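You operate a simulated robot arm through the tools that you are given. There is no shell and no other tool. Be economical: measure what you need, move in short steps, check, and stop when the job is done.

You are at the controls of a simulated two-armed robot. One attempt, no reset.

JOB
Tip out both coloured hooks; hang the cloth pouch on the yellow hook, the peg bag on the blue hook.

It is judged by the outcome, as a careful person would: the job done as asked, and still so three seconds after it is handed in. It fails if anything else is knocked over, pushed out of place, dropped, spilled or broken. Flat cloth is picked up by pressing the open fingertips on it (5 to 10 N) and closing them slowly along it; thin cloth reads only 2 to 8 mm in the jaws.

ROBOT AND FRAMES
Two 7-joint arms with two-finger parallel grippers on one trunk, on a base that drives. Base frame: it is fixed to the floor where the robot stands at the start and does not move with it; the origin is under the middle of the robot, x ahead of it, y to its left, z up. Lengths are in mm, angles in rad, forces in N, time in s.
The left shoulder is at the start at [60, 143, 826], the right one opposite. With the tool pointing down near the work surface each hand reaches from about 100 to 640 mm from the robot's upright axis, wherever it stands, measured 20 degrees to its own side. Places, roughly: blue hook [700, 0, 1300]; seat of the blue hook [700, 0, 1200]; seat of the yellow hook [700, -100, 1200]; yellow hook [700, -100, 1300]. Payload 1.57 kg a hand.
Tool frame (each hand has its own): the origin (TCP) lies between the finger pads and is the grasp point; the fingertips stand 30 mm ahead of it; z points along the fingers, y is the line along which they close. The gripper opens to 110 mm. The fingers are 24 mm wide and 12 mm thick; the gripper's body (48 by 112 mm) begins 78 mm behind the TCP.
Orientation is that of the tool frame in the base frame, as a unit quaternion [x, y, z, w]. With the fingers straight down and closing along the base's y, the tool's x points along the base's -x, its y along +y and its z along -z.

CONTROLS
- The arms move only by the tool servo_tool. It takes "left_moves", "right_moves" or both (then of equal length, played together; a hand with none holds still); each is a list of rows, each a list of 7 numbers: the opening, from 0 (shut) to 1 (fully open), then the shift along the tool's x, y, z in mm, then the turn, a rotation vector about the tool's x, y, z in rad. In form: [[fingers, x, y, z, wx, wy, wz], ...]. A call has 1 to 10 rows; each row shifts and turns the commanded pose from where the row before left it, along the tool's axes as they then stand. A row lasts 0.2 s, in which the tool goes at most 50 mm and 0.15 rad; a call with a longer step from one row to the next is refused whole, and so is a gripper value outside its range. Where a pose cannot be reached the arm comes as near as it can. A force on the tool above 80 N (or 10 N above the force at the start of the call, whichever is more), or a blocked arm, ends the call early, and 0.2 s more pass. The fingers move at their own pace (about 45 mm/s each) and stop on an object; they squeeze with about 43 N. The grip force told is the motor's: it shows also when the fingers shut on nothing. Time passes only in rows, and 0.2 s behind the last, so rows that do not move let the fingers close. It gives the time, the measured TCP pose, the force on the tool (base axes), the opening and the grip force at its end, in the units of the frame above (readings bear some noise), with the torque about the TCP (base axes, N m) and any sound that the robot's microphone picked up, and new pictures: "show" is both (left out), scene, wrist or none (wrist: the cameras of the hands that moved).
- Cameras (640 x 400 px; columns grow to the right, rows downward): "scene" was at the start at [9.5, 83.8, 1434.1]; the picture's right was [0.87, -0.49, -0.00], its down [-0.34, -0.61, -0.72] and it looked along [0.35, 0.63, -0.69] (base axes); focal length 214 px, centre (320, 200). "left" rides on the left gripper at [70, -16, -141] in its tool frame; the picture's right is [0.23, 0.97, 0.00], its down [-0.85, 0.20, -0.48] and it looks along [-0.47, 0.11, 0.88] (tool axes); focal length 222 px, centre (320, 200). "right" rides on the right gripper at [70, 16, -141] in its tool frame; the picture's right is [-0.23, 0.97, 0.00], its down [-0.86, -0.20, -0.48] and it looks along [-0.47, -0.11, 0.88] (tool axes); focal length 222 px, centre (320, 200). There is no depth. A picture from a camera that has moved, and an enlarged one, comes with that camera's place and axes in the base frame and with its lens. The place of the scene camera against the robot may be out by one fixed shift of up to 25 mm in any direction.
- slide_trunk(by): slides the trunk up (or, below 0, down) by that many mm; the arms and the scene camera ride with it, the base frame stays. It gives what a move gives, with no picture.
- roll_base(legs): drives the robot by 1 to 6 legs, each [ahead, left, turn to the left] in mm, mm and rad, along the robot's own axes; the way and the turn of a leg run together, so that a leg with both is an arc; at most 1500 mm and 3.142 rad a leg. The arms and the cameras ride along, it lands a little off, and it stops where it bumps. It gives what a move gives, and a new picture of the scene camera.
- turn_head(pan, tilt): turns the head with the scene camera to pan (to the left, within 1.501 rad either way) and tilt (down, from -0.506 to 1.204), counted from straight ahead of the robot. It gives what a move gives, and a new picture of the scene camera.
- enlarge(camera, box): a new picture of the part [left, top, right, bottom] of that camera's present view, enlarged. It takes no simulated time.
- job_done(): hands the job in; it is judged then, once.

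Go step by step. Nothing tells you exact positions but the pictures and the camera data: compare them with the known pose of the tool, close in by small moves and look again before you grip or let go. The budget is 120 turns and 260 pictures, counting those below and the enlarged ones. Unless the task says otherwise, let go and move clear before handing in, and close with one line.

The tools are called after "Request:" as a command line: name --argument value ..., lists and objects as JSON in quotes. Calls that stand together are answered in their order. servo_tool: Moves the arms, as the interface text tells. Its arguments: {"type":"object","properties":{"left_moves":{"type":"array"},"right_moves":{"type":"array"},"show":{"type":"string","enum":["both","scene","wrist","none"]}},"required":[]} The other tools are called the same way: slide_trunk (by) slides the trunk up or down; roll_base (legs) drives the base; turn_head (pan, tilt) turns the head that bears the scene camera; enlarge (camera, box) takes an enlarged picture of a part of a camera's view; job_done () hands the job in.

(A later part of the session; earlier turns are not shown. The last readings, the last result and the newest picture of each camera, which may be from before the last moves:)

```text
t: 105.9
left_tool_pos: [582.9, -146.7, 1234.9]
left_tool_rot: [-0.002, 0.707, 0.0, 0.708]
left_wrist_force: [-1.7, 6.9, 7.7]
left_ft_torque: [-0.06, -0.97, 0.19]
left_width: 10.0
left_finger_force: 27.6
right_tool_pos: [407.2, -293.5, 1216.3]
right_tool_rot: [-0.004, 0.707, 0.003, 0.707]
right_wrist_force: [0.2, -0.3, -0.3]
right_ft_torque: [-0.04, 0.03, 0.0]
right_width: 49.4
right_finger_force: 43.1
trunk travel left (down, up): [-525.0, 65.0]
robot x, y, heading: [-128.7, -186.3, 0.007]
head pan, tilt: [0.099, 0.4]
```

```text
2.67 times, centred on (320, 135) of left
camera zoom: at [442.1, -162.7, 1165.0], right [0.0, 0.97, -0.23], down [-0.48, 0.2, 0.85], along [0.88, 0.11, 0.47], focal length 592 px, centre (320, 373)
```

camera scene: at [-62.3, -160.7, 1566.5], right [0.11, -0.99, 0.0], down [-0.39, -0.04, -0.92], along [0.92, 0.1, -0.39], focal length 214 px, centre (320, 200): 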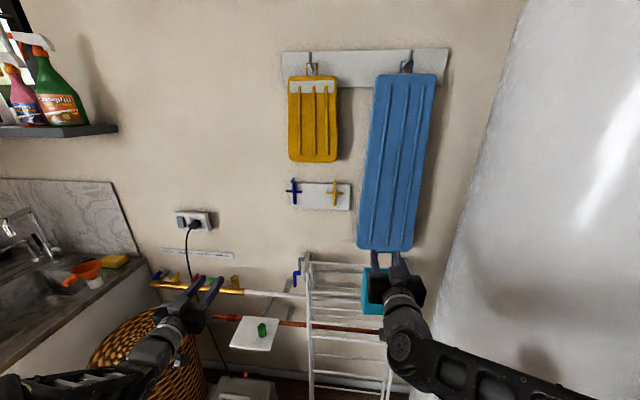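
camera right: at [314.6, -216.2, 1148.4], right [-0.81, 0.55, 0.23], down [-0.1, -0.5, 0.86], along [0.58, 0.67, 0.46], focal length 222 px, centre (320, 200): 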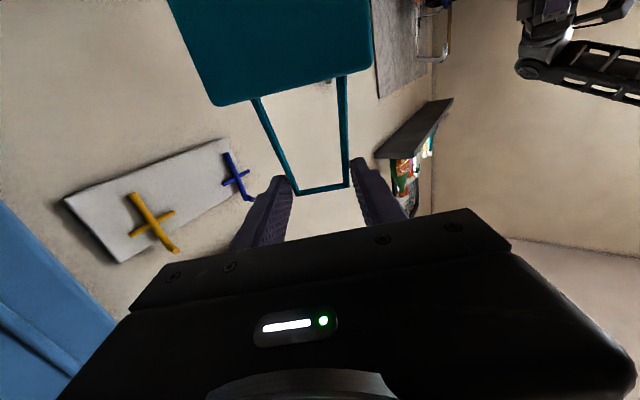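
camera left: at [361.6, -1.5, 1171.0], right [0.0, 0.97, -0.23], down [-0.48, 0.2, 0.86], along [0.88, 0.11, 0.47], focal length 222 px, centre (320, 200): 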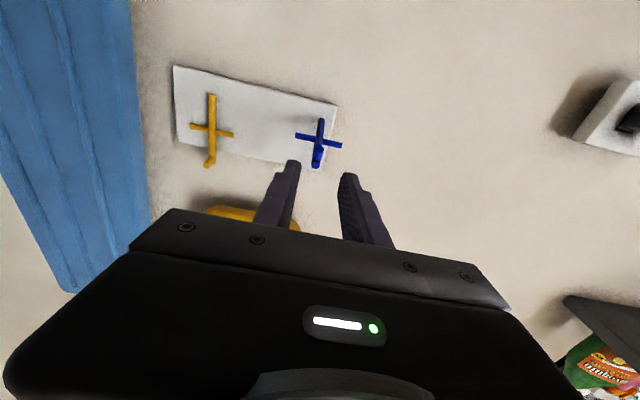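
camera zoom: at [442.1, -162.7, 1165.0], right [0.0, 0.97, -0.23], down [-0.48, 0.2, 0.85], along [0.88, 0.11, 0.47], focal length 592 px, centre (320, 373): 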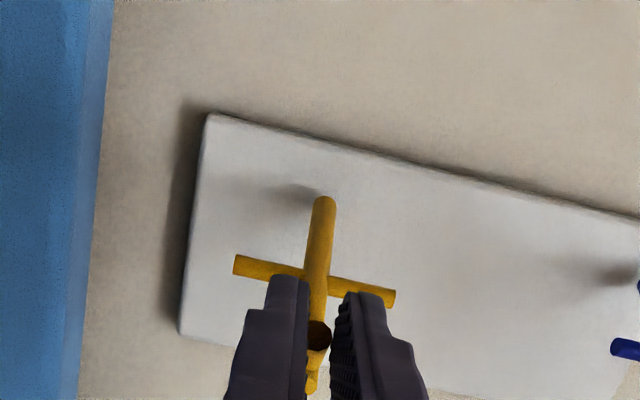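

Cross bar height now matches the blue one. Release, back off and compare.

Request:
servo_tool --left_moves '[[0.1, -4, 0, 0, 0, 0, 0], [0.3, 0, 0, 0, 0, 0, 0], [0.3, 0, 0, -20, 0, 0, 0], [0.3, 0, 0, -40, 0, 0, 0], [0.3, 0, 0, -40, 0, 0, 0], [0.3, 0, 20, -30, 0, 0, 0], [0.3, 0, 40, 0, 0, 0, 0], [0.3, 0, 40, 0, 0, 0, 0]]' --show "wrist"

Request:
enlarge --camera "left" --box '[120, 60, 360, 210]'

Request:
enlarge --camera "right" --box '[340, 60, 580, 210]'

```text
t: 107.7
left_tool_pos: [454.8, -46.8, 1239.5]
left_tool_rot: [-0.001, 0.707, -0.001, 0.707]
left_wrist_force: [-0.7, 0.4, -1.2]
left_ft_torque: [0.03, -0.01, 0.01]
left_width: 33.3
left_finger_force: 0.1
right_tool_pos: [407.2, -294.4, 1215.7]
right_tool_rot: [-0.004, 0.708, 0.003, 0.706]
right_wrist_force: [0.0, -0.7, -1.5]
right_ft_torque: [0.0, 0.06, -0.01]
right_width: 49.7
right_finger_force: 42.7
trunk travel left (down, up): [-525.0, 65.0]
robot x, y, heading: [-126.1, -184.0, 0.008]
head pan, tilt: [0.099, 0.4]
camera left: at [313.1, -62.4, 1168.6], right [0.0, 0.97, -0.23], down [-0.48, 0.2, 0.85], along [0.88, 0.11, 0.47], focal length 222 px, centre (320, 200)
```

left: 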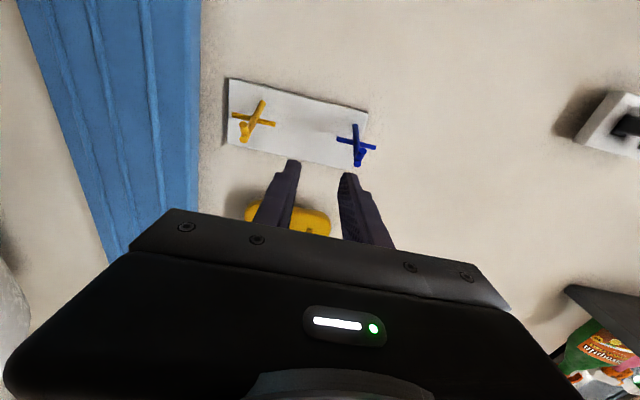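

```text
2.67 times, centred on (240, 135) of left
camera zoom: at [313.1, -62.4, 1168.6], right [0.0, 0.97, -0.23], down [-0.48, 0.2, 0.85], along [0.88, 0.11, 0.47], focal length 592 px, centre (533, 373)
```

zoom: 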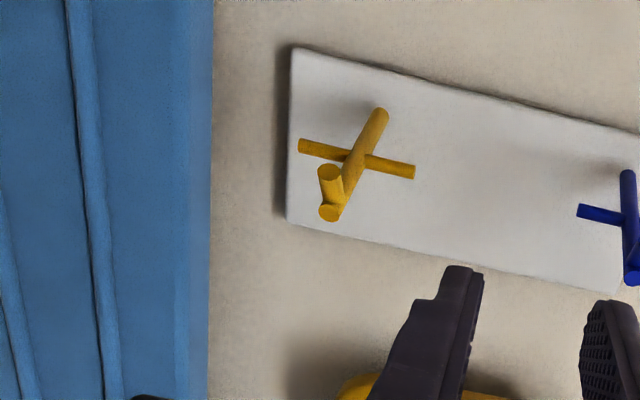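

```text
2.67 times, centred on (460, 135) of right
camera zoom: at [268.3, -280.3, 1147.0], right [-0.01, 0.97, 0.23], down [-0.48, -0.2, 0.86], along [0.88, -0.1, 0.47], focal length 592 px, centre (-53, 373)
```

zoom: 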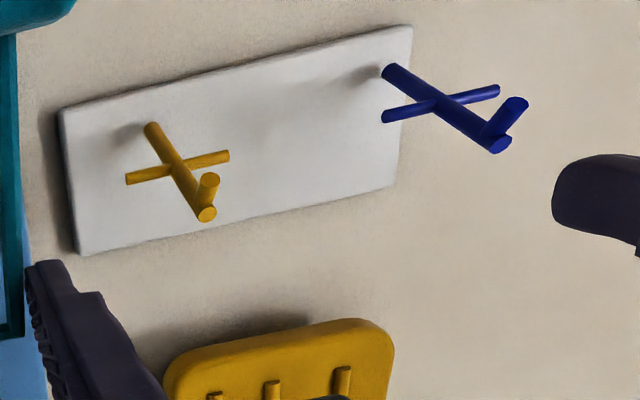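

Both hooks are fully tipped out alike (yellow bar end ≈(621, −147, 1265)). Now I shift the base left so the right arm with the teal peg bag faces the blue hook.

Request:
roll_base --legs '[[0, 315, 0]]'

Request:
servo_tool --right_moves '[[0.25, -20, 0, 0, 0, 0, 0], [0.25, -25, 0, 10, 0, 0, 0], [0.25, -25, 0, 30, 0, 0, 0], [0.25, 0, 0, 0, 0, 0, 0]]' --show "wrist"

Request:
enlarge --camera "right" --box '[180, 80, 460, 255]'

```text
t: 109.8
left_tool_pos: [452.1, 264.5, 1237.9]
left_tool_rot: [-0.001, 0.707, 0.0, 0.707]
left_wrist_force: [0.3, 0.5, 0.6]
left_ft_torque: [0.01, 0.02, 0.01]
left_width: 33.1
left_finger_force: 0.1
right_tool_pos: [405.4, 18.0, 1215.9]
right_tool_rot: [-0.003, 0.707, 0.003, 0.707]
right_wrist_force: [0.7, 1.3, -0.8]
right_ft_torque: [0.0, 0.0, 0.0]
right_width: 49.3
right_finger_force: 43.2
trunk travel left (down, up): [-525.0, 65.0]
robot x, y, heading: [-124.4, 129.1, 0.009]
head pan, tilt: [0.099, 0.4]
camera scene: at [-64.9, 153.4, 1566.5], right [0.11, -0.99, 0.0], down [-0.39, -0.04, -0.92], along [0.92, 0.1, -0.39], focal length 214 px, centre (320, 200)
```

scene: 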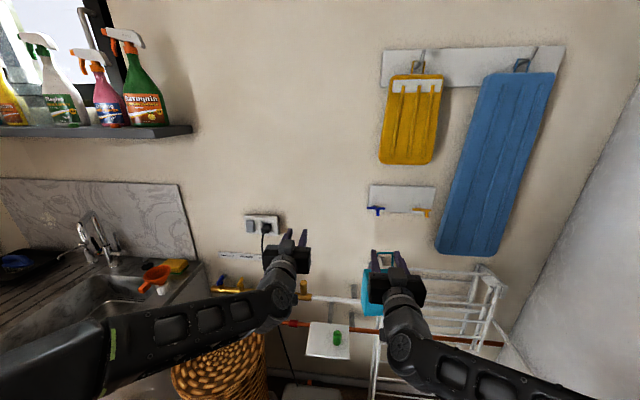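

```text
t: 110.8
left_tool_pos: [452.5, 265.6, 1238.9]
left_tool_rot: [0.0, 0.707, 0.0, 0.707]
left_wrist_force: [-0.4, -0.2, 0.3]
left_ft_torque: [0.0, -0.02, 0.0]
left_width: 33.0
left_finger_force: 0.1
right_tool_pos: [444.5, 17.5, 1284.1]
right_tool_rot: [-0.003, 0.707, 0.003, 0.707]
right_wrist_force: [0.0, 0.2, -1.4]
right_ft_torque: [-0.01, 0.06, 0.0]
right_width: 49.7
right_finger_force: 42.9
trunk travel left (down, up): [-525.0, 65.0]
robot x, y, heading: [-129.4, 134.9, 0.011]
head pan, tilt: [0.099, 0.4]
camera right: at [305.4, 32.0, 1216.8], right [-0.01, 0.97, 0.23], down [-0.48, -0.2, 0.86], along [0.88, -0.1, 0.46], focal length 222 px, centre (320, 200)
```

right: 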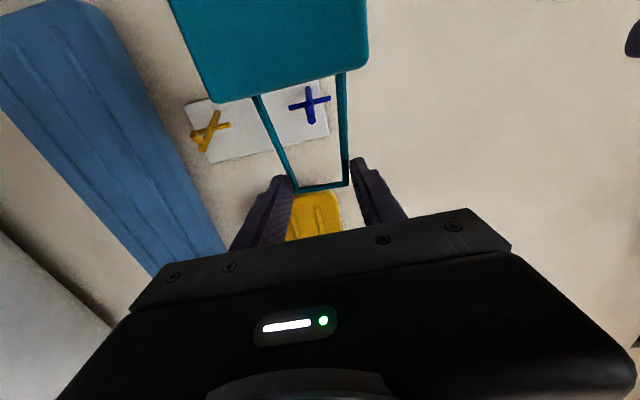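

```text
2.29 times, centred on (320, 168) of right
camera zoom: at [305.4, 32.0, 1216.8], right [-0.01, 0.97, 0.23], down [-0.48, -0.2, 0.86], along [0.88, -0.1, 0.46], focal length 508 px, centre (320, 274)
```

zoom: 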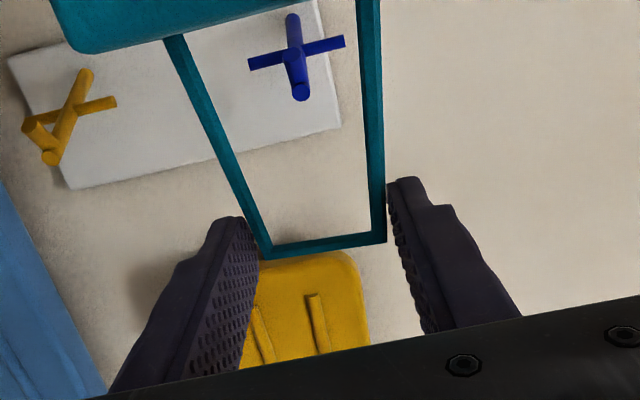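

Request:
servo_tool --right_moves '[[0.25, 0, -2, 25, 0, 0, 0], [0.25, 0, -2, 30, 0, 0, 0], [0.25, 0, 0, 30, 0, 0, 0], [0.25, 0, 0, 20, 0, 0, 0], [0.25, 0, 0, 15, 0, 0, 0], [0.25, 0, 0, 0, 0, 0, 0], [0.25, 0, 0, 0, 0, 0, 0]]' --show "none"

Request:
enlarge --camera "right" --box '[180, 80, 460, 255]'

Request:
enlarge --camera "scene" --box '[340, 170, 440, 232]'

```text
t: 112.4
left_tool_pos: [452.9, 264.3, 1237.6]
left_tool_rot: [-0.001, 0.708, -0.001, 0.707]
left_wrist_force: [0.1, 0.2, 0.4]
left_ft_torque: [0.0, 0.0, 0.01]
left_width: 33.0
left_finger_force: 0.1
right_tool_pos: [566.4, 14.0, 1285.7]
right_tool_rot: [-0.003, 0.707, 0.003, 0.707]
right_wrist_force: [-0.2, 0.3, -1.6]
right_ft_torque: [-0.01, 0.04, -0.02]
right_width: 49.4
right_finger_force: 42.9
trunk travel left (down, up): [-525.0, 65.0]
robot x, y, heading: [-125.2, 132.3, 0.007]
head pan, tilt: [0.099, 0.4]
```

```text
2.29 times, centred on (320, 168) of right
camera zoom: at [426.1, 28.5, 1216.7], right [-0.01, 0.97, 0.23], down [-0.48, -0.2, 0.86], along [0.88, -0.1, 0.46], focal length 508 px, centre (320, 274)
```

zoom: 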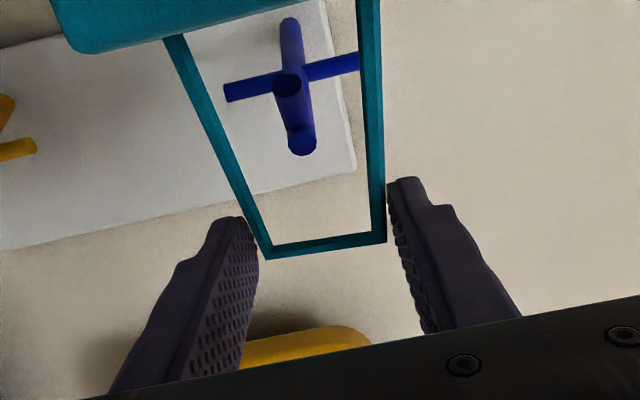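

```text
6.40 times, centred on (390, 201) of scene
camera zoom: at [-64.6, 152.2, 1566.5], right [0.11, -0.99, 0.0], down [-0.39, -0.04, -0.92], along [0.92, 0.1, -0.39], focal length 1373 px, centre (-128, 194)
```

zoom: 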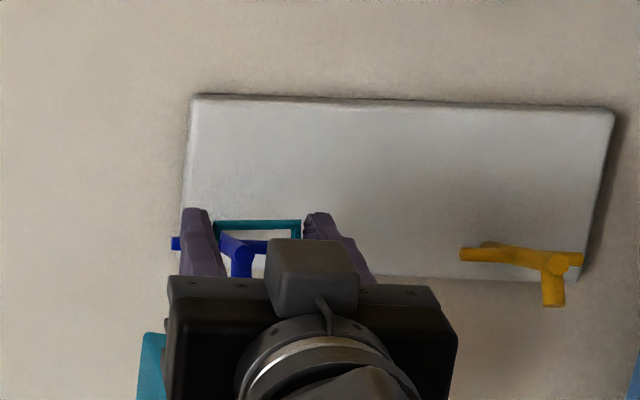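

Loop, bar end and lip are aligned. I advance the loop over the bar in small steps.

Request:
servo_tool --right_moves '[[0.25, 0, 0, 15, 0, 0, 0], [0.25, 0, 0, 15, 0, 0, 0], [0.25, 0, 0, 10, 0, 0, 0], [0.25, 0, 0, 0, 0, 0, 0]]' --show "none"

Request:
enlarge --camera "right" --box '[180, 60, 460, 235]'

Request:
enlarge --camera "scene" --box '[340, 170, 440, 232]'

```text
t: 113.4
left_tool_pos: [453.4, 265.3, 1239.6]
left_tool_rot: [0.0, 0.707, 0.0, 0.707]
left_wrist_force: [-0.2, 0.1, -0.6]
left_ft_torque: [-0.02, 0.01, 0.02]
left_width: 32.9
left_finger_force: 0.1
right_tool_pos: [606.1, 14.8, 1285.0]
right_tool_rot: [-0.004, 0.708, 0.003, 0.706]
right_wrist_force: [-1.7, 0.4, -1.0]
right_ft_torque: [0.01, 0.06, 0.01]
right_width: 49.5
right_finger_force: 42.8
trunk travel left (down, up): [-525.0, 65.0]
robot x, y, heading: [-127.6, 128.4, 0.01]
head pan, tilt: [0.099, 0.4]
```

```text
2.29 times, centred on (320, 148) of right
camera zoom: at [466.3, 29.1, 1217.1], right [-0.01, 0.97, 0.23], down [-0.48, -0.2, 0.86], along [0.88, -0.1, 0.46], focal length 508 px, centre (320, 320)
```

zoom: 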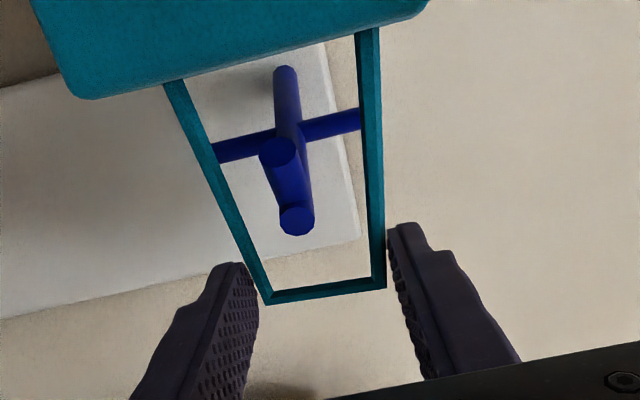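

```text
6.40 times, centred on (390, 201) of scene
camera zoom: at [-65.0, 152.2, 1566.5], right [0.11, -0.99, 0.0], down [-0.39, -0.04, -0.92], along [0.92, 0.1, -0.39], focal length 1373 px, centre (-128, 194)
```

zoom: 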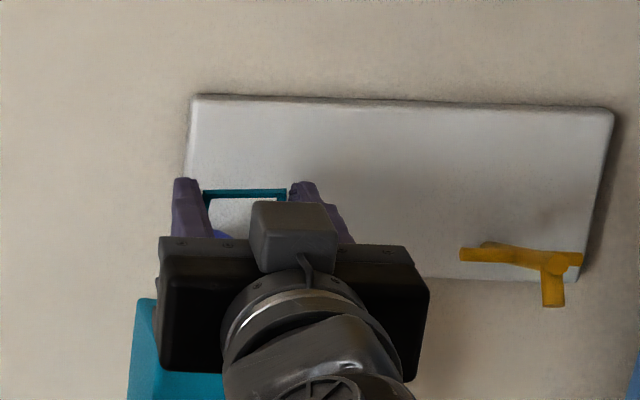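

Request:
servo_tool --right_moves '[[0.25, 0, 0, 10, 0, 0, 0], [0.25, 0, 0, 9, 0, 0, 0], [0.25, 0, 0, 0, 0, 0, 0], [0.25, 8, 0, 0, 0, 0, 0], [0.25, 6, 0, 0, 0, 0, 0], [0.25, 0, 0, 0, 0, 0, 0]]' --show "none"

Request:
enlarge --camera "right" --box '[180, 60, 460, 235]'

```text
t: 114.8
left_tool_pos: [452.5, 263.8, 1240.3]
left_tool_rot: [-0.001, 0.708, 0.0, 0.707]
left_wrist_force: [0.3, 0.3, -0.4]
left_ft_torque: [0.01, 0.02, 0.02]
left_width: 32.9
left_finger_force: 0.1
right_tool_pos: [626.1, 15.1, 1270.9]
right_tool_rot: [-0.004, 0.708, 0.003, 0.706]
right_wrist_force: [-0.7, 0.6, -1.1]
right_ft_torque: [-0.01, 0.04, -0.04]
right_width: 49.2
right_finger_force: 43.1
trunk travel left (down, up): [-525.0, 65.0]
robot x, y, heading: [-126.1, 127.8, 0.007]
head pan, tilt: [0.099, 0.4]
```

```text
2.29 times, centred on (320, 148) of right
camera zoom: at [485.0, 29.4, 1202.5], right [-0.01, 0.97, 0.23], down [-0.48, -0.2, 0.86], along [0.88, -0.1, 0.46], focal length 508 px, centre (320, 320)
```

zoom: 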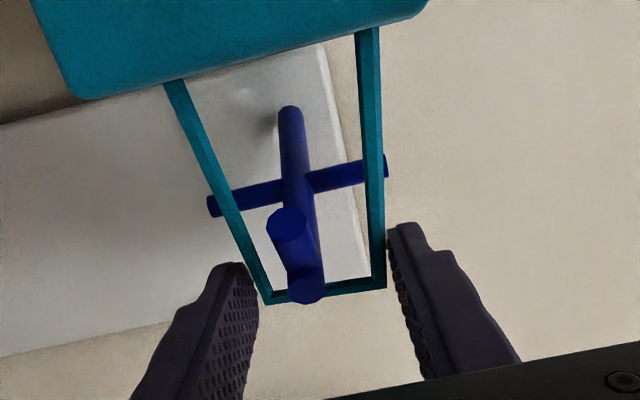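

The bar end and lip are now in front of the loop. I lower until the loop rests on the bar.

Request:
servo_tool --right_moves '[[0.25, 4, 0, 0, 0, 0, 0], [0.25, 3, 0, 0, 0, 0, 0], [0.25, 0, 0, 0, 0, 0, 0]]' --show "none"

Request:
servo_tool --right_moves '[[0.25, 2.5, 0, 0, 0, 0, 0], [0.25, 0, 0, 0, 0, 0, 0]]' --show "none"

Request:
enlarge --camera "right" --box '[180, 60, 460, 235]'

```text
t: 115.6
left_tool_pos: [452.7, 264.6, 1238.9]
left_tool_rot: [0.0, 0.707, -0.001, 0.707]
left_wrist_force: [0.2, 0.0, 0.2]
left_ft_torque: [-0.04, 0.02, 0.0]
left_width: 32.9
left_finger_force: 0.0
right_tool_pos: [623.6, 15.6, 1263.0]
right_tool_rot: [-0.003, 0.708, 0.003, 0.707]
right_wrist_force: [0.5, -0.2, -1.7]
right_ft_torque: [-0.01, 0.01, -0.01]
right_width: 49.6
right_finger_force: 42.1
trunk travel left (down, up): [-525.0, 65.0]
robot x, y, heading: [-128.7, 128.5, 0.004]
head pan, tilt: [0.099, 0.4]
```

```text
t: 116.2
left_tool_pos: [452.9, 263.6, 1237.7]
left_tool_rot: [-0.001, 0.708, -0.001, 0.707]
left_wrist_force: [-1.3, -0.3, 0.4]
left_ft_torque: [-0.03, 0.01, -0.03]
left_width: 32.8
left_finger_force: 0.0
right_tool_pos: [625.4, 15.0, 1262.3]
right_tool_rot: [-0.002, 0.707, 0.002, 0.707]
right_wrist_force: [0.1, 0.0, -1.4]
right_ft_torque: [-0.02, 0.08, 0.0]
right_width: 49.4
right_finger_force: 42.9
trunk travel left (down, up): [-525.0, 65.0]
robot x, y, heading: [-128.3, 130.0, 0.01]
head pan, tilt: [0.099, 0.4]
```

```text
2.29 times, centred on (320, 148) of right
camera zoom: at [484.9, 29.7, 1192.8], right [-0.01, 0.97, 0.23], down [-0.48, -0.2, 0.86], along [0.88, -0.1, 0.46], focal length 508 px, centre (320, 320)
```

zoom: 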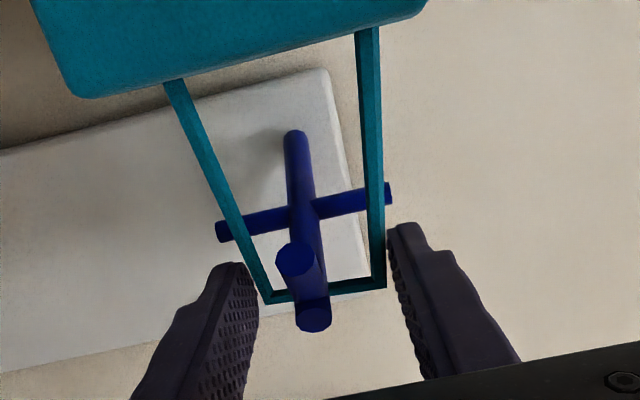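

Request:
servo_tool --right_moves '[[0.25, 3, 0, 0, 0, 0, 0], [0.25, 0, 0, 0, 0, 0, 0]]' --show "none"

Request:
servo_tool --right_moves '[[0.25, 3, 0, 0, 0, 0, 0], [0.25, 0, 0, 0, 0, 0, 0]]' --show "none"

Request:
enlarge --camera "right" --box '[180, 60, 460, 235]'

```text
t: 116.8
left_tool_pos: [454.0, 265.0, 1239.2]
left_tool_rot: [0.0, 0.708, -0.002, 0.706]
left_wrist_force: [0.1, -0.1, 0.5]
left_ft_torque: [0.03, -0.04, 0.02]
left_width: 32.9
left_finger_force: 0.0
right_tool_pos: [624.7, 14.4, 1257.5]
right_tool_rot: [-0.003, 0.708, 0.003, 0.706]
right_wrist_force: [-0.1, -0.1, -1.2]
right_ft_torque: [0.01, 0.04, 0.0]
right_width: 49.3
right_finger_force: 42.7
trunk travel left (down, up): [-525.0, 65.0]
robot x, y, heading: [-125.1, 129.5, 0.01]
head pan, tilt: [0.099, 0.4]
```

```text
t: 117.4
left_tool_pos: [452.1, 264.4, 1238.7]
left_tool_rot: [-0.001, 0.708, -0.001, 0.707]
left_wrist_force: [-0.1, -0.2, -0.2]
left_ft_torque: [-0.01, 0.04, 0.02]
left_width: 33.2
left_finger_force: 0.1
right_tool_pos: [625.5, 15.3, 1254.2]
right_tool_rot: [-0.003, 0.708, 0.003, 0.706]
right_wrist_force: [0.3, 0.9, -1.0]
right_ft_torque: [-0.02, 0.04, -0.03]
right_width: 49.2
right_finger_force: 43.3
trunk travel left (down, up): [-525.0, 65.0]
robot x, y, heading: [-126.8, 133.4, 0.007]
head pan, tilt: [0.099, 0.4]
```

```text
2.29 times, centred on (320, 148) of right
camera zoom: at [485.0, 29.3, 1186.8], right [-0.01, 0.97, 0.23], down [-0.48, -0.2, 0.86], along [0.88, -0.1, 0.46], focal length 508 px, centre (320, 320)
```

zoom: 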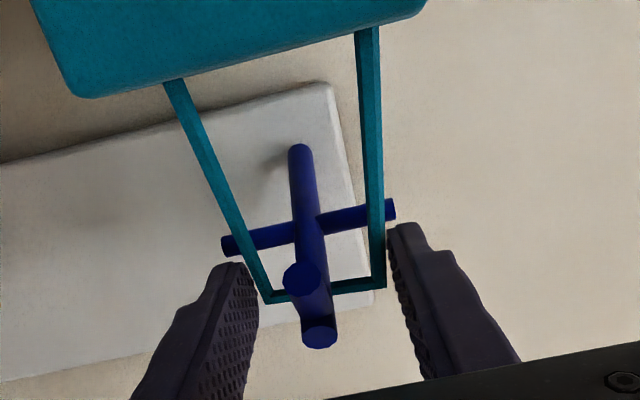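

Request:
servo_tool --right_moves '[[0.25, 3, 0, 0, 0, 0, 0], [0.25, 0, 0, 0, 0, 0, 0]]' --show "none"

Request:
servo_tool --right_moves '[[0.25, 2.5, 0, 0, 0, 0, 0], [0.25, 0, 0, 0, 0, 0, 0]]' --show "none"

Request:
enlarge --camera "right" --box '[220, 100, 400, 212]'

```text
t: 118.0
left_tool_pos: [453.2, 264.5, 1238.4]
left_tool_rot: [0.0, 0.708, -0.002, 0.706]
left_wrist_force: [0.0, -0.1, -0.6]
left_ft_torque: [0.03, 0.01, 0.02]
left_width: 33.2
left_finger_force: 0.1
right_tool_pos: [624.2, 14.0, 1251.5]
right_tool_rot: [-0.004, 0.707, 0.004, 0.707]
right_wrist_force: [0.0, 0.4, -1.4]
right_ft_torque: [-0.02, 0.06, -0.01]
right_width: 49.3
right_finger_force: 43.3
trunk travel left (down, up): [-525.0, 65.0]
robot x, y, heading: [-128.3, 130.5, 0.003]
head pan, tilt: [0.099, 0.4]
```

```text
t: 118.6
left_tool_pos: [452.7, 265.0, 1238.9]
left_tool_rot: [-0.001, 0.707, 0.0, 0.707]
left_wrist_force: [0.3, -0.2, 0.8]
left_ft_torque: [-0.01, 0.01, 0.0]
left_width: 32.8
left_finger_force: 0.0
right_tool_pos: [624.3, 14.7, 1251.1]
right_tool_rot: [-0.002, 0.707, 0.002, 0.707]
right_wrist_force: [3.0, 0.1, 3.6]
right_ft_torque: [0.0, -0.07, -0.04]
right_width: 49.2
right_finger_force: 43.0
trunk travel left (down, up): [-525.0, 65.0]
robot x, y, heading: [-129.3, 131.3, 0.013]
head pan, tilt: [0.099, 0.4]
```

```text
3.56 times, centred on (310, 156) of right
camera zoom: at [485.2, 29.4, 1182.4], right [-0.01, 0.97, 0.23], down [-0.48, -0.2, 0.85], along [0.88, -0.1, 0.47], focal length 790 px, centre (356, 356)
```

zoom: 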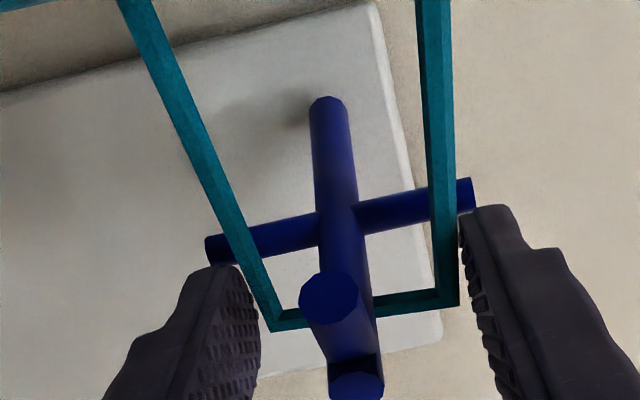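

The loop has touched down on the bar (+3.6 N). I open slowly, a little, and look before withdrawing.

Request:
servo_tool --right_moves '[[0.48, 0, 0, 0, 0, 0, 0], [0.55, 0, 0, 0, 0, 0, 0], [0.62, 0, 0, 0, 0, 0, 0], [0.65, 0, 0, 0, 0, 0, 0], [0.65, 0, 0, 0, 0, 0, 0]]' --show "scene"

Request:
enlarge --camera "right" --box '[180, 60, 460, 235]'

```text
t: 119.8
left_tool_pos: [452.1, 265.5, 1238.3]
left_tool_rot: [0.0, 0.707, -0.001, 0.707]
left_wrist_force: [0.4, -0.6, 0.1]
left_ft_torque: [0.02, -0.04, 0.02]
left_width: 32.9
left_finger_force: 0.1
right_tool_pos: [623.7, 15.1, 1250.2]
right_tool_rot: [-0.003, 0.707, 0.003, 0.707]
right_wrist_force: [0.2, 0.3, -0.4]
right_ft_torque: [0.02, -0.04, -0.02]
right_width: 71.5
right_finger_force: 0.1
trunk travel left (down, up): [-525.0, 65.0]
robot x, y, heading: [-126.5, 131.0, 0.01]
head pan, tilt: [0.099, 0.4]
camera scene: at [-64.9, 152.2, 1566.5], right [0.11, -0.99, 0.0], down [-0.39, -0.04, -0.92], along [0.92, 0.1, -0.39], focal length 214 px, centre (320, 200)
```

scene: 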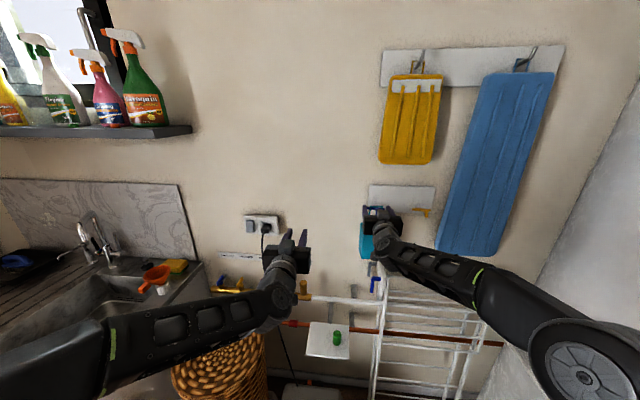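

```text
2.29 times, centred on (320, 148) of right
camera zoom: at [485.0, 29.4, 1181.6], right [-0.01, 0.97, 0.23], down [-0.48, -0.2, 0.86], along [0.88, -0.1, 0.46], focal length 508 px, centre (320, 320)
```

zoom: 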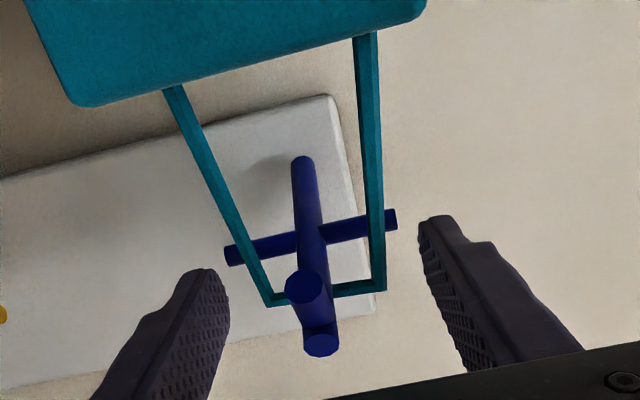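

It hangs by itself. I withdraw straight back and check.

Request:
servo_tool --right_moves '[[0.65, 0, 0, -15, 0, 0, 0], [0.65, 0, 0, -30, 0, 0, 0], [0.65, 0, 0, -40, 0, 0, 0], [0.65, 0, 0, -40, 0, 0, 0], [0.65, 0, 0, -40, 0, 0, 0], [0.65, 0, 0, -40, 0, 0, 0], [0.65, 0, 0, 0, 0, 0, 0]]' --show "wrist"

Request:
enlarge --camera "scene" --box '[330, 160, 450, 280]'

```text
t: 121.4
left_tool_pos: [453.7, 263.8, 1238.9]
left_tool_rot: [0.0, 0.707, 0.0, 0.707]
left_wrist_force: [0.2, 0.1, -0.3]
left_ft_torque: [0.01, -0.05, 0.02]
left_width: 33.0
left_finger_force: 0.1
right_tool_pos: [419.1, 13.4, 1250.5]
right_tool_rot: [-0.003, 0.708, 0.002, 0.706]
right_wrist_force: [-0.1, -0.4, 0.7]
right_ft_torque: [0.05, 0.0, 0.0]
right_width: 71.5
right_finger_force: 0.1
trunk travel left (down, up): [-525.0, 65.0]
robot x, y, heading: [-126.4, 127.5, 0.008]
head pan, tilt: [0.099, 0.4]
camera right: at [279.8, 28.1, 1181.0], right [-0.01, 0.97, 0.23], down [-0.47, -0.2, 0.86], along [0.88, -0.1, 0.46], focal length 222 px, centre (320, 200)
```

right: 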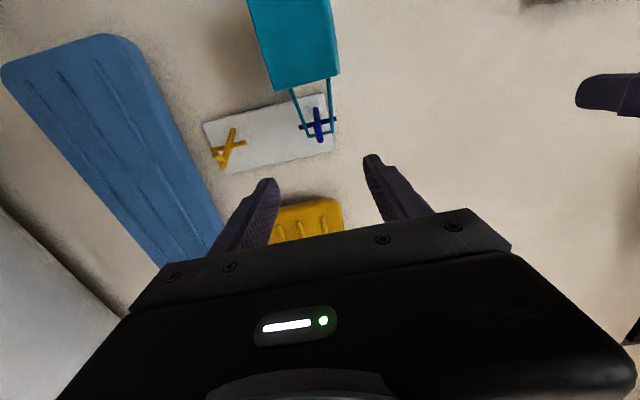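

```text
3.33 times, centred on (390, 220) of scene
camera zoom: at [-64.3, 152.3, 1566.4], right [0.11, -0.99, 0.0], down [-0.39, -0.04, -0.92], along [0.92, 0.1, -0.39], focal length 715 px, centre (87, 133)
```

zoom: 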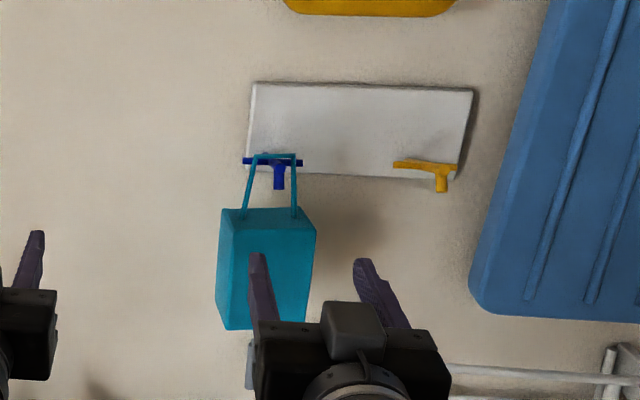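

The peg bag hangs on the blue hook. Now I go back to the ladder for the orange pouch by the same way.

Request:
roll_base --legs '[[0, 0, 1.563], [170, 15, 0], [0, 0, 1.57], [0, -345, 0]]'

Request:
turn_head --pan 0 --tilt 0.55

Request:
slide_trunk --by -100

Request:
servo_tool --right_moves '[[0.7, 0, 0, 0, 0, 0, 0]]' --show "wrist"

```text
t: 132.3
left_tool_pos: [-719.1, 516.7, 1238.4]
left_tool_rot: [0.708, -0.002, -0.707, -0.003]
left_wrist_force: [0.6, 1.1, -0.1]
left_ft_torque: [0.0, -0.02, 0.02]
left_width: 33.1
left_finger_force: 0.1
right_tool_pos: [-683.9, 767.6, 1248.4]
right_tool_rot: [0.708, 0.0, -0.706, 0.001]
right_wrist_force: [-0.6, 0.3, -0.4]
right_ft_torque: [0.01, 0.0, 0.03]
right_width: 71.4
right_finger_force: 0.1
trunk travel left (down, up): [-525.0, 65.0]
robot x, y, heading: [-136.7, 647.7, 3.141]
head pan, tilt: [0.099, 0.4]
camera scene: at [-202.1, 648.7, 1566.5], right [-0.1, 1.0, 0.0], down [0.39, 0.04, -0.92], along [-0.92, -0.09, -0.39], focal length 214 px, centre (320, 200)
```

scene: 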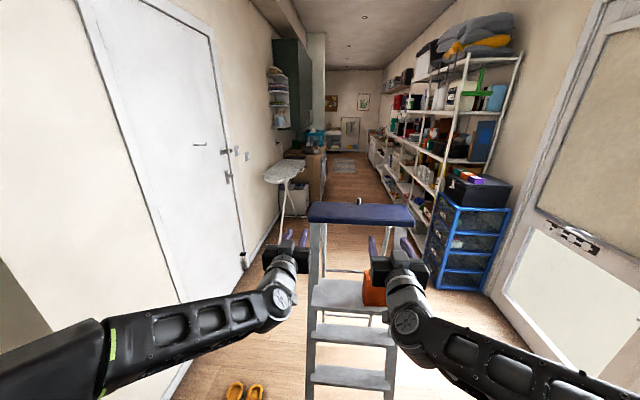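

```text
t: 133.0
left_tool_pos: [-719.7, 515.6, 1239.6]
left_tool_rot: [0.707, -0.003, -0.707, -0.004]
left_wrist_force: [0.3, 0.5, -0.8]
left_ft_torque: [0.03, -0.02, 0.03]
left_width: 32.9
left_finger_force: 0.0
right_tool_pos: [-683.4, 766.5, 1250.0]
right_tool_rot: [0.707, -0.001, -0.707, -0.001]
right_wrist_force: [-0.5, -0.5, 0.9]
right_ft_torque: [0.0, 0.01, 0.0]
right_width: 71.5
right_finger_force: 0.0
trunk travel left (down, up): [-525.0, 65.0]
robot x, y, heading: [-134.3, 644.7, 3.139]
head pan, tilt: [0.0, 0.55]
camera scene: at [-199.7, 656.7, 1552.8], right [0.0, 1.0, 0.0], down [0.52, 0.0, -0.85], along [-0.85, 0.0, -0.52], focal length 214 px, centre (320, 200)
```

scene: 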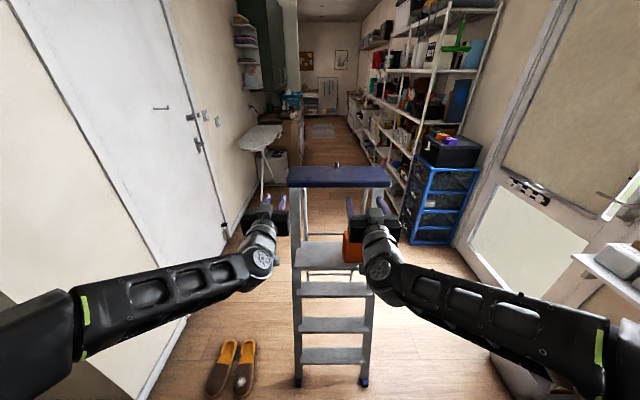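

```text
t: 134.3
left_tool_pos: [-718.9, 516.5, 1138.3]
left_tool_rot: [0.707, -0.004, -0.707, -0.004]
left_wrist_force: [0.3, 0.3, 0.2]
left_ft_torque: [0.03, 0.01, 0.0]
left_width: 33.1
left_finger_force: 0.1
right_tool_pos: [-683.8, 767.3, 1149.6]
right_tool_rot: [0.708, 0.0, -0.706, 0.0]
right_wrist_force: [-0.7, 0.0, -0.9]
right_ft_torque: [-0.01, 0.0, 0.06]
right_width: 71.5
right_finger_force: 0.0
trunk travel left (down, up): [-425.0, 165.0]
robot x, y, heading: [-139.7, 641.0, 3.139]
head pan, tilt: [0.0, 0.55]
```

```text
t: 134.7
left_tool_pos: [-719.8, 516.5, 1138.7]
left_tool_rot: [0.707, -0.002, -0.707, -0.003]
left_wrist_force: [-1.0, -0.5, -0.3]
left_ft_torque: [0.0, 0.02, 0.0]
left_width: 32.9
left_finger_force: 0.0
right_tool_pos: [-684.0, 766.7, 1149.9]
right_tool_rot: [0.708, 0.0, -0.707, 0.0]
right_wrist_force: [-0.4, 0.1, -0.7]
right_ft_torque: [0.0, -0.02, 0.01]
right_width: 77.0
right_finger_force: 0.1
trunk travel left (down, up): [-425.0, 165.0]
robot x, y, heading: [-138.5, 646.3, 3.137]
head pan, tilt: [0.0, 0.55]
camera right: at [-540.5, 749.9, 1081.4], right [0.0, -0.97, 0.23], down [0.48, 0.2, 0.86], along [-0.88, 0.11, 0.46], focal length 222 px, centre (320, 200)
```

right: 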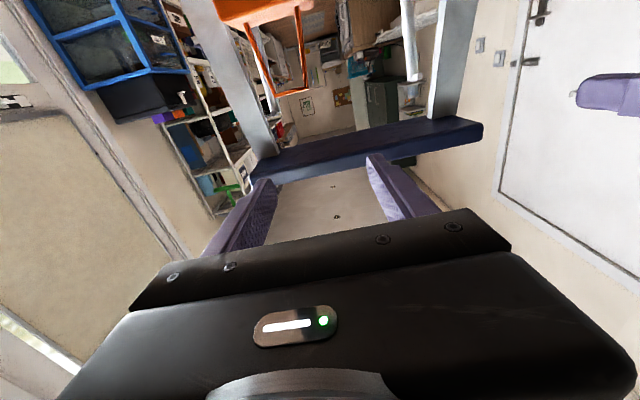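

Request:
servo_tool --right_moves '[[0.7, 35, 0, 0, 0, 0, 0], [0.7, 35, 0, 0, 0, 0, 0], [0.7, 0, 0, 25, 0, 0, 0], [0.7, 0, 0, 0, 0, 0, 0]]' --show "wrist"

Request:
enlarge --camera "right" --box '[200, 80, 440, 230]'

```text
t: 135.7
left_tool_pos: [-719.0, 516.2, 1137.8]
left_tool_rot: [0.707, -0.002, -0.707, -0.003]
left_wrist_force: [-0.8, -0.2, -0.2]
left_ft_torque: [-0.04, -0.01, -0.03]
left_width: 32.8
left_finger_force: 0.0
right_tool_pos: [-709.3, 766.9, 1080.3]
right_tool_rot: [0.708, 0.0, -0.707, 0.0]
right_wrist_force: [-0.2, -0.4, 0.0]
right_ft_torque: [-0.04, 0.0, 0.0]
right_width: 76.9
right_finger_force: 0.0
trunk travel left (down, up): [-425.0, 165.0]
robot x, y, heading: [-139.4, 642.3, 3.136]
head pan, tilt: [0.0, 0.55]
camera right: at [-565.7, 750.3, 1011.5], right [0.0, -0.97, 0.23], down [0.48, 0.2, 0.86], along [-0.88, 0.11, 0.46], focal length 222 px, centre (320, 200)
```

right: 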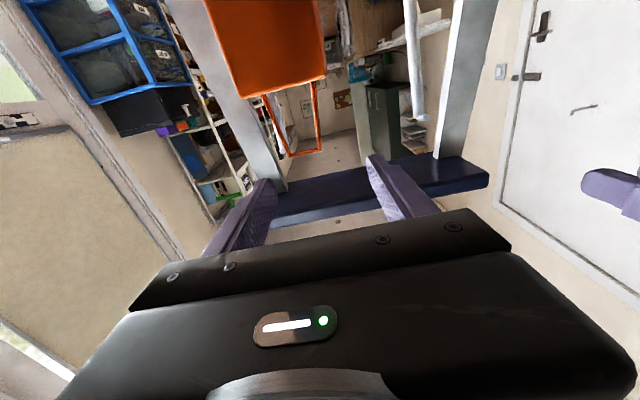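

```text
2.67 times, centred on (320, 155) of right
camera zoom: at [-565.7, 750.3, 1011.5], right [0.0, -0.97, 0.23], down [0.48, 0.2, 0.86], along [-0.88, 0.11, 0.46], focal length 592 px, centre (320, 320)
```

zoom: 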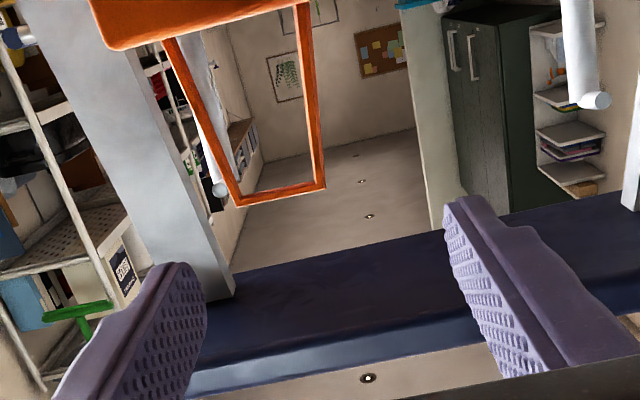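

Orange loop's top is at about (−846, 787, 1087). I narrow the fingers (rail close by) and advance.

Request:
servo_tool --right_moves '[[0.57, -1, -10, 10, 0, 0, 0], [0.57, -2, -10, 20, 0, 0, 0], [0.57, 0, 0, 25, 0, 0, 0], [0.57, 0, 0, 25, 0, 0, 0], [0.57, 0, 0, 0, 0, 0, 0]]' --show "none"

Request:
enlarge --camera "right" --box '[180, 80, 460, 255]'

```text
t: 136.9
left_tool_pos: [-719.7, 516.2, 1138.7]
left_tool_rot: [0.707, -0.003, -0.707, -0.003]
left_wrist_force: [0.3, 0.4, -0.5]
left_ft_torque: [0.01, -0.02, 0.02]
left_width: 33.0
left_finger_force: 0.0
right_tool_pos: [-788.9, 786.7, 1082.8]
right_tool_rot: [0.708, 0.0, -0.706, -0.001]
right_wrist_force: [-0.3, 0.1, 0.1]
right_ft_torque: [0.0, -0.01, -0.03]
right_width: 62.9
right_finger_force: 0.0
trunk travel left (down, up): [-425.0, 165.0]
robot x, y, heading: [-138.5, 648.0, 3.142]
head pan, tilt: [0.0, 0.55]
```

```text
2.29 times, centred on (320, 168) of right
camera zoom: at [-645.5, 770.5, 1014.6], right [0.0, -0.97, 0.23], down [0.48, 0.2, 0.86], along [-0.88, 0.11, 0.46], focal length 508 px, centre (320, 274)
```

zoom: 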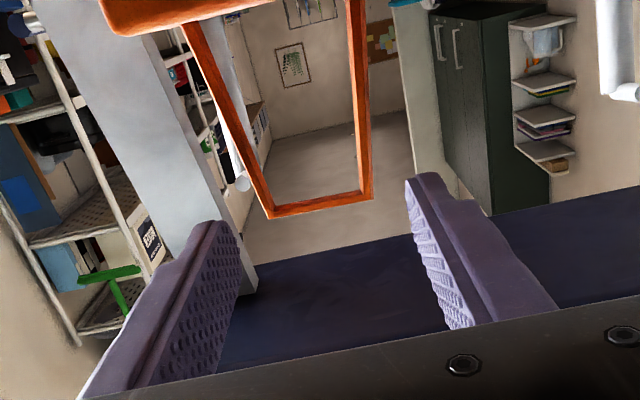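

Request:
servo_tool --right_moves '[[0.57, 0, 0, 20, 0, 0, 0], [0.57, 0, -1, 15, 0, 0, 0], [0.57, 0, 0, 10, 0, 0, 0], [0.57, 0, 0, 0, 0, 0, 0]]' --show "none"

Request:
enlarge --camera "right" --box '[180, 80, 460, 255]'

```text
t: 137.9
left_tool_pos: [-719.3, 515.8, 1139.4]
left_tool_rot: [0.707, -0.003, -0.707, -0.004]
left_wrist_force: [-0.9, -0.1, -0.1]
left_ft_torque: [-0.02, 0.0, 0.03]
left_width: 33.2
left_finger_force: 0.1
right_tool_pos: [-834.0, 788.6, 1080.9]
right_tool_rot: [0.708, 0.0, -0.706, 0.0]
right_wrist_force: [0.1, 0.0, -0.8]
right_ft_torque: [0.01, 0.01, 0.0]
right_width: 62.7
right_finger_force: 0.1
trunk travel left (down, up): [-425.0, 165.0]
robot x, y, heading: [-141.2, 641.5, 3.135]
head pan, tilt: [0.0, 0.55]
```

```text
2.29 times, centred on (320, 168) of right
camera zoom: at [-690.5, 771.8, 1014.0], right [0.0, -0.97, 0.23], down [0.48, 0.2, 0.86], along [-0.88, 0.11, 0.46], focal length 508 px, centre (320, 274)
```

zoom: 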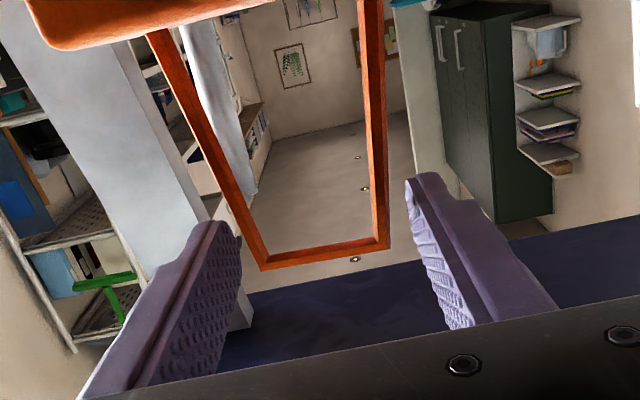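

The view matches the teal grasp. I close on the orange loop and lift a little.

Request:
servo_tool --right_moves '[[0.45, 0, 0, 0, 0, 0, 0], [0.35, 0, 0, 0, 0, 0, 0], [0.25, 0, 0, 0, 0, 0, 0], [0.25, 0, 0, 0, 0, 0, 0], [0.25, 0, 0, 0, 0, 0, 0], [0.25, -5, 0, 0, 0, 0, 0], [0.25, -12, 0, 0, 0, 0, 0], [0.25, -12, 0, 0, 0, 0, 0], [0.25, 0, 0, 0, 0, 0, 0]]' --show "none"

Request:
enlarge --camera "right" --box '[140, 0, 460, 235]'

```text
t: 139.9
left_tool_pos: [-718.7, 516.4, 1138.4]
left_tool_rot: [0.707, -0.002, -0.707, -0.002]
left_wrist_force: [0.8, -0.2, 0.1]
left_ft_torque: [0.0, -0.01, 0.04]
left_width: 33.0
left_finger_force: 0.0
right_tool_pos: [-835.0, 787.4, 1112.0]
right_tool_rot: [0.707, 0.0, -0.707, 0.0]
right_wrist_force: [0.7, 0.2, -1.1]
right_ft_torque: [0.02, 0.01, 0.0]
right_width: 49.1
right_finger_force: 43.0
trunk travel left (down, up): [-425.0, 165.0]
robot x, y, heading: [-141.2, 643.0, 3.14]
head pan, tilt: [0.0, 0.55]
```

```text
1.70 times, centred on (300, 118) of right
camera zoom: at [-690.7, 771.2, 1043.6], right [0.0, -0.97, 0.23], down [0.48, 0.2, 0.86], along [-0.88, 0.11, 0.46], focal length 378 px, centre (354, 340)
```

zoom: 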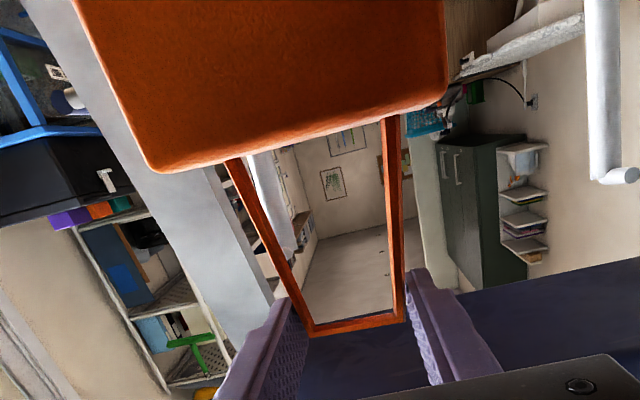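

Lifted. I draw it out and check its far side with the left camera on the way (raising the trunk again).

Request:
servo_tool --right_moves '[[0.25, 0, 0, -25, 0, 0, 0], [0.25, 0, 0, -30, 0, 0, 0], [0.25, 0, 0, -30, 0, 0, 0], [0.25, 0, 0, -30, 0, 0, 0], [0.25, 0, 0, -30, 0, 0, 0], [0.25, 0, 0, -15, 0, 0, 0], [0.25, 0, 0, 0, 0, 0, 0]]' --show "scene"

Request:
slide_trunk --by 100

Request:
roll_base --legs '[[0, 345, 0], [0, 0, -1.57], [-300, -10, 0], [0, 0, -1.57]]'

```text
t: 141.5
left_tool_pos: [-719.9, 516.5, 1138.7]
left_tool_rot: [0.707, -0.003, -0.707, -0.004]
left_wrist_force: [-0.5, -0.8, -0.6]
left_ft_torque: [-0.02, -0.03, 0.03]
left_width: 33.1
left_finger_force: 0.0
right_tool_pos: [-674.2, 789.1, 1112.5]
right_tool_rot: [0.708, -0.001, -0.706, -0.001]
right_wrist_force: [0.1, 0.3, -0.8]
right_ft_torque: [0.03, 0.01, -0.02]
right_width: 49.2
right_finger_force: 43.2
trunk travel left (down, up): [-425.0, 165.0]
robot x, y, heading: [-138.6, 640.5, 3.143]
head pan, tilt: [0.0, 0.55]
camera scene: at [-199.9, 656.8, 1452.8], right [0.0, 1.0, 0.0], down [0.52, 0.0, -0.85], along [-0.85, 0.0, -0.52], focal length 214 px, centre (320, 200)
```

scene: 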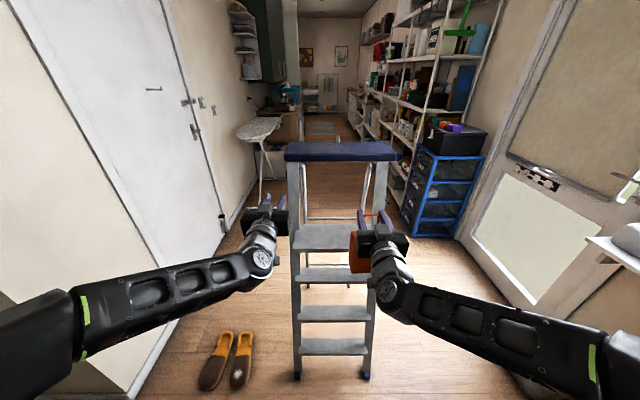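

```text
t: 142.9
left_tool_pos: [-719.5, 516.4, 1237.5]
left_tool_rot: [0.708, -0.003, -0.707, -0.004]
left_wrist_force: [-0.4, -0.2, 0.6]
left_ft_torque: [-0.03, 0.04, 0.02]
left_width: 33.0
left_finger_force: 0.1
right_tool_pos: [-675.0, 787.6, 1212.0]
right_tool_rot: [-0.707, 0.0, 0.707, 0.0]
right_wrist_force: [0.3, 0.1, -0.8]
right_ft_torque: [-0.03, -0.03, 0.0]
right_width: 49.3
right_finger_force: 43.1
trunk travel left (down, up): [-525.0, 65.0]
robot x, y, heading: [-139.2, 642.8, 3.143]
head pan, tilt: [0.0, 0.55]
```

```text
t: 154.3
left_tool_pos: [451.8, 138.8, 1238.4]
left_tool_rot: [-0.001, 0.707, 0.001, 0.707]
left_wrist_force: [-0.2, 1.0, 0.3]
left_ft_torque: [0.0, 0.01, 0.0]
left_width: 32.9
left_finger_force: 0.0
right_tool_pos: [410.7, -132.0, 1212.1]
right_tool_rot: [-0.004, 0.707, 0.004, 0.707]
right_wrist_force: [0.0, -0.1, -1.8]
right_ft_torque: [0.03, 0.06, 0.01]
right_width: 48.6
right_finger_force: 43.3
trunk travel left (down, up): [-525.0, 65.0]
robot x, y, heading: [-126.6, 5.9, 0.009]
head pan, tilt: [0.0, 0.55]
camera scene: at [-67.8, 16.4, 1552.8], right [0.01, -1.0, 0.0], down [-0.52, -0.01, -0.85], along [0.85, 0.01, -0.52], focal length 214 px, centre (320, 200)
```

scene: 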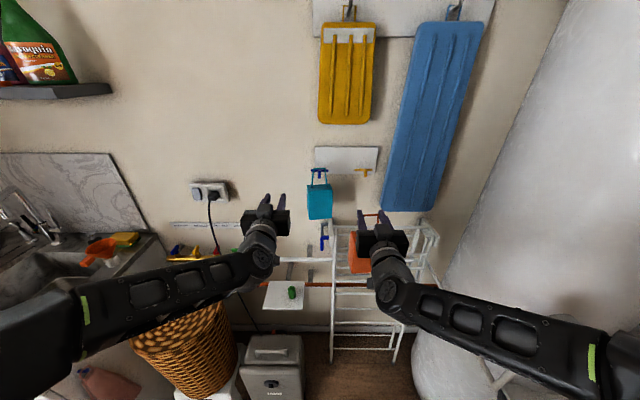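

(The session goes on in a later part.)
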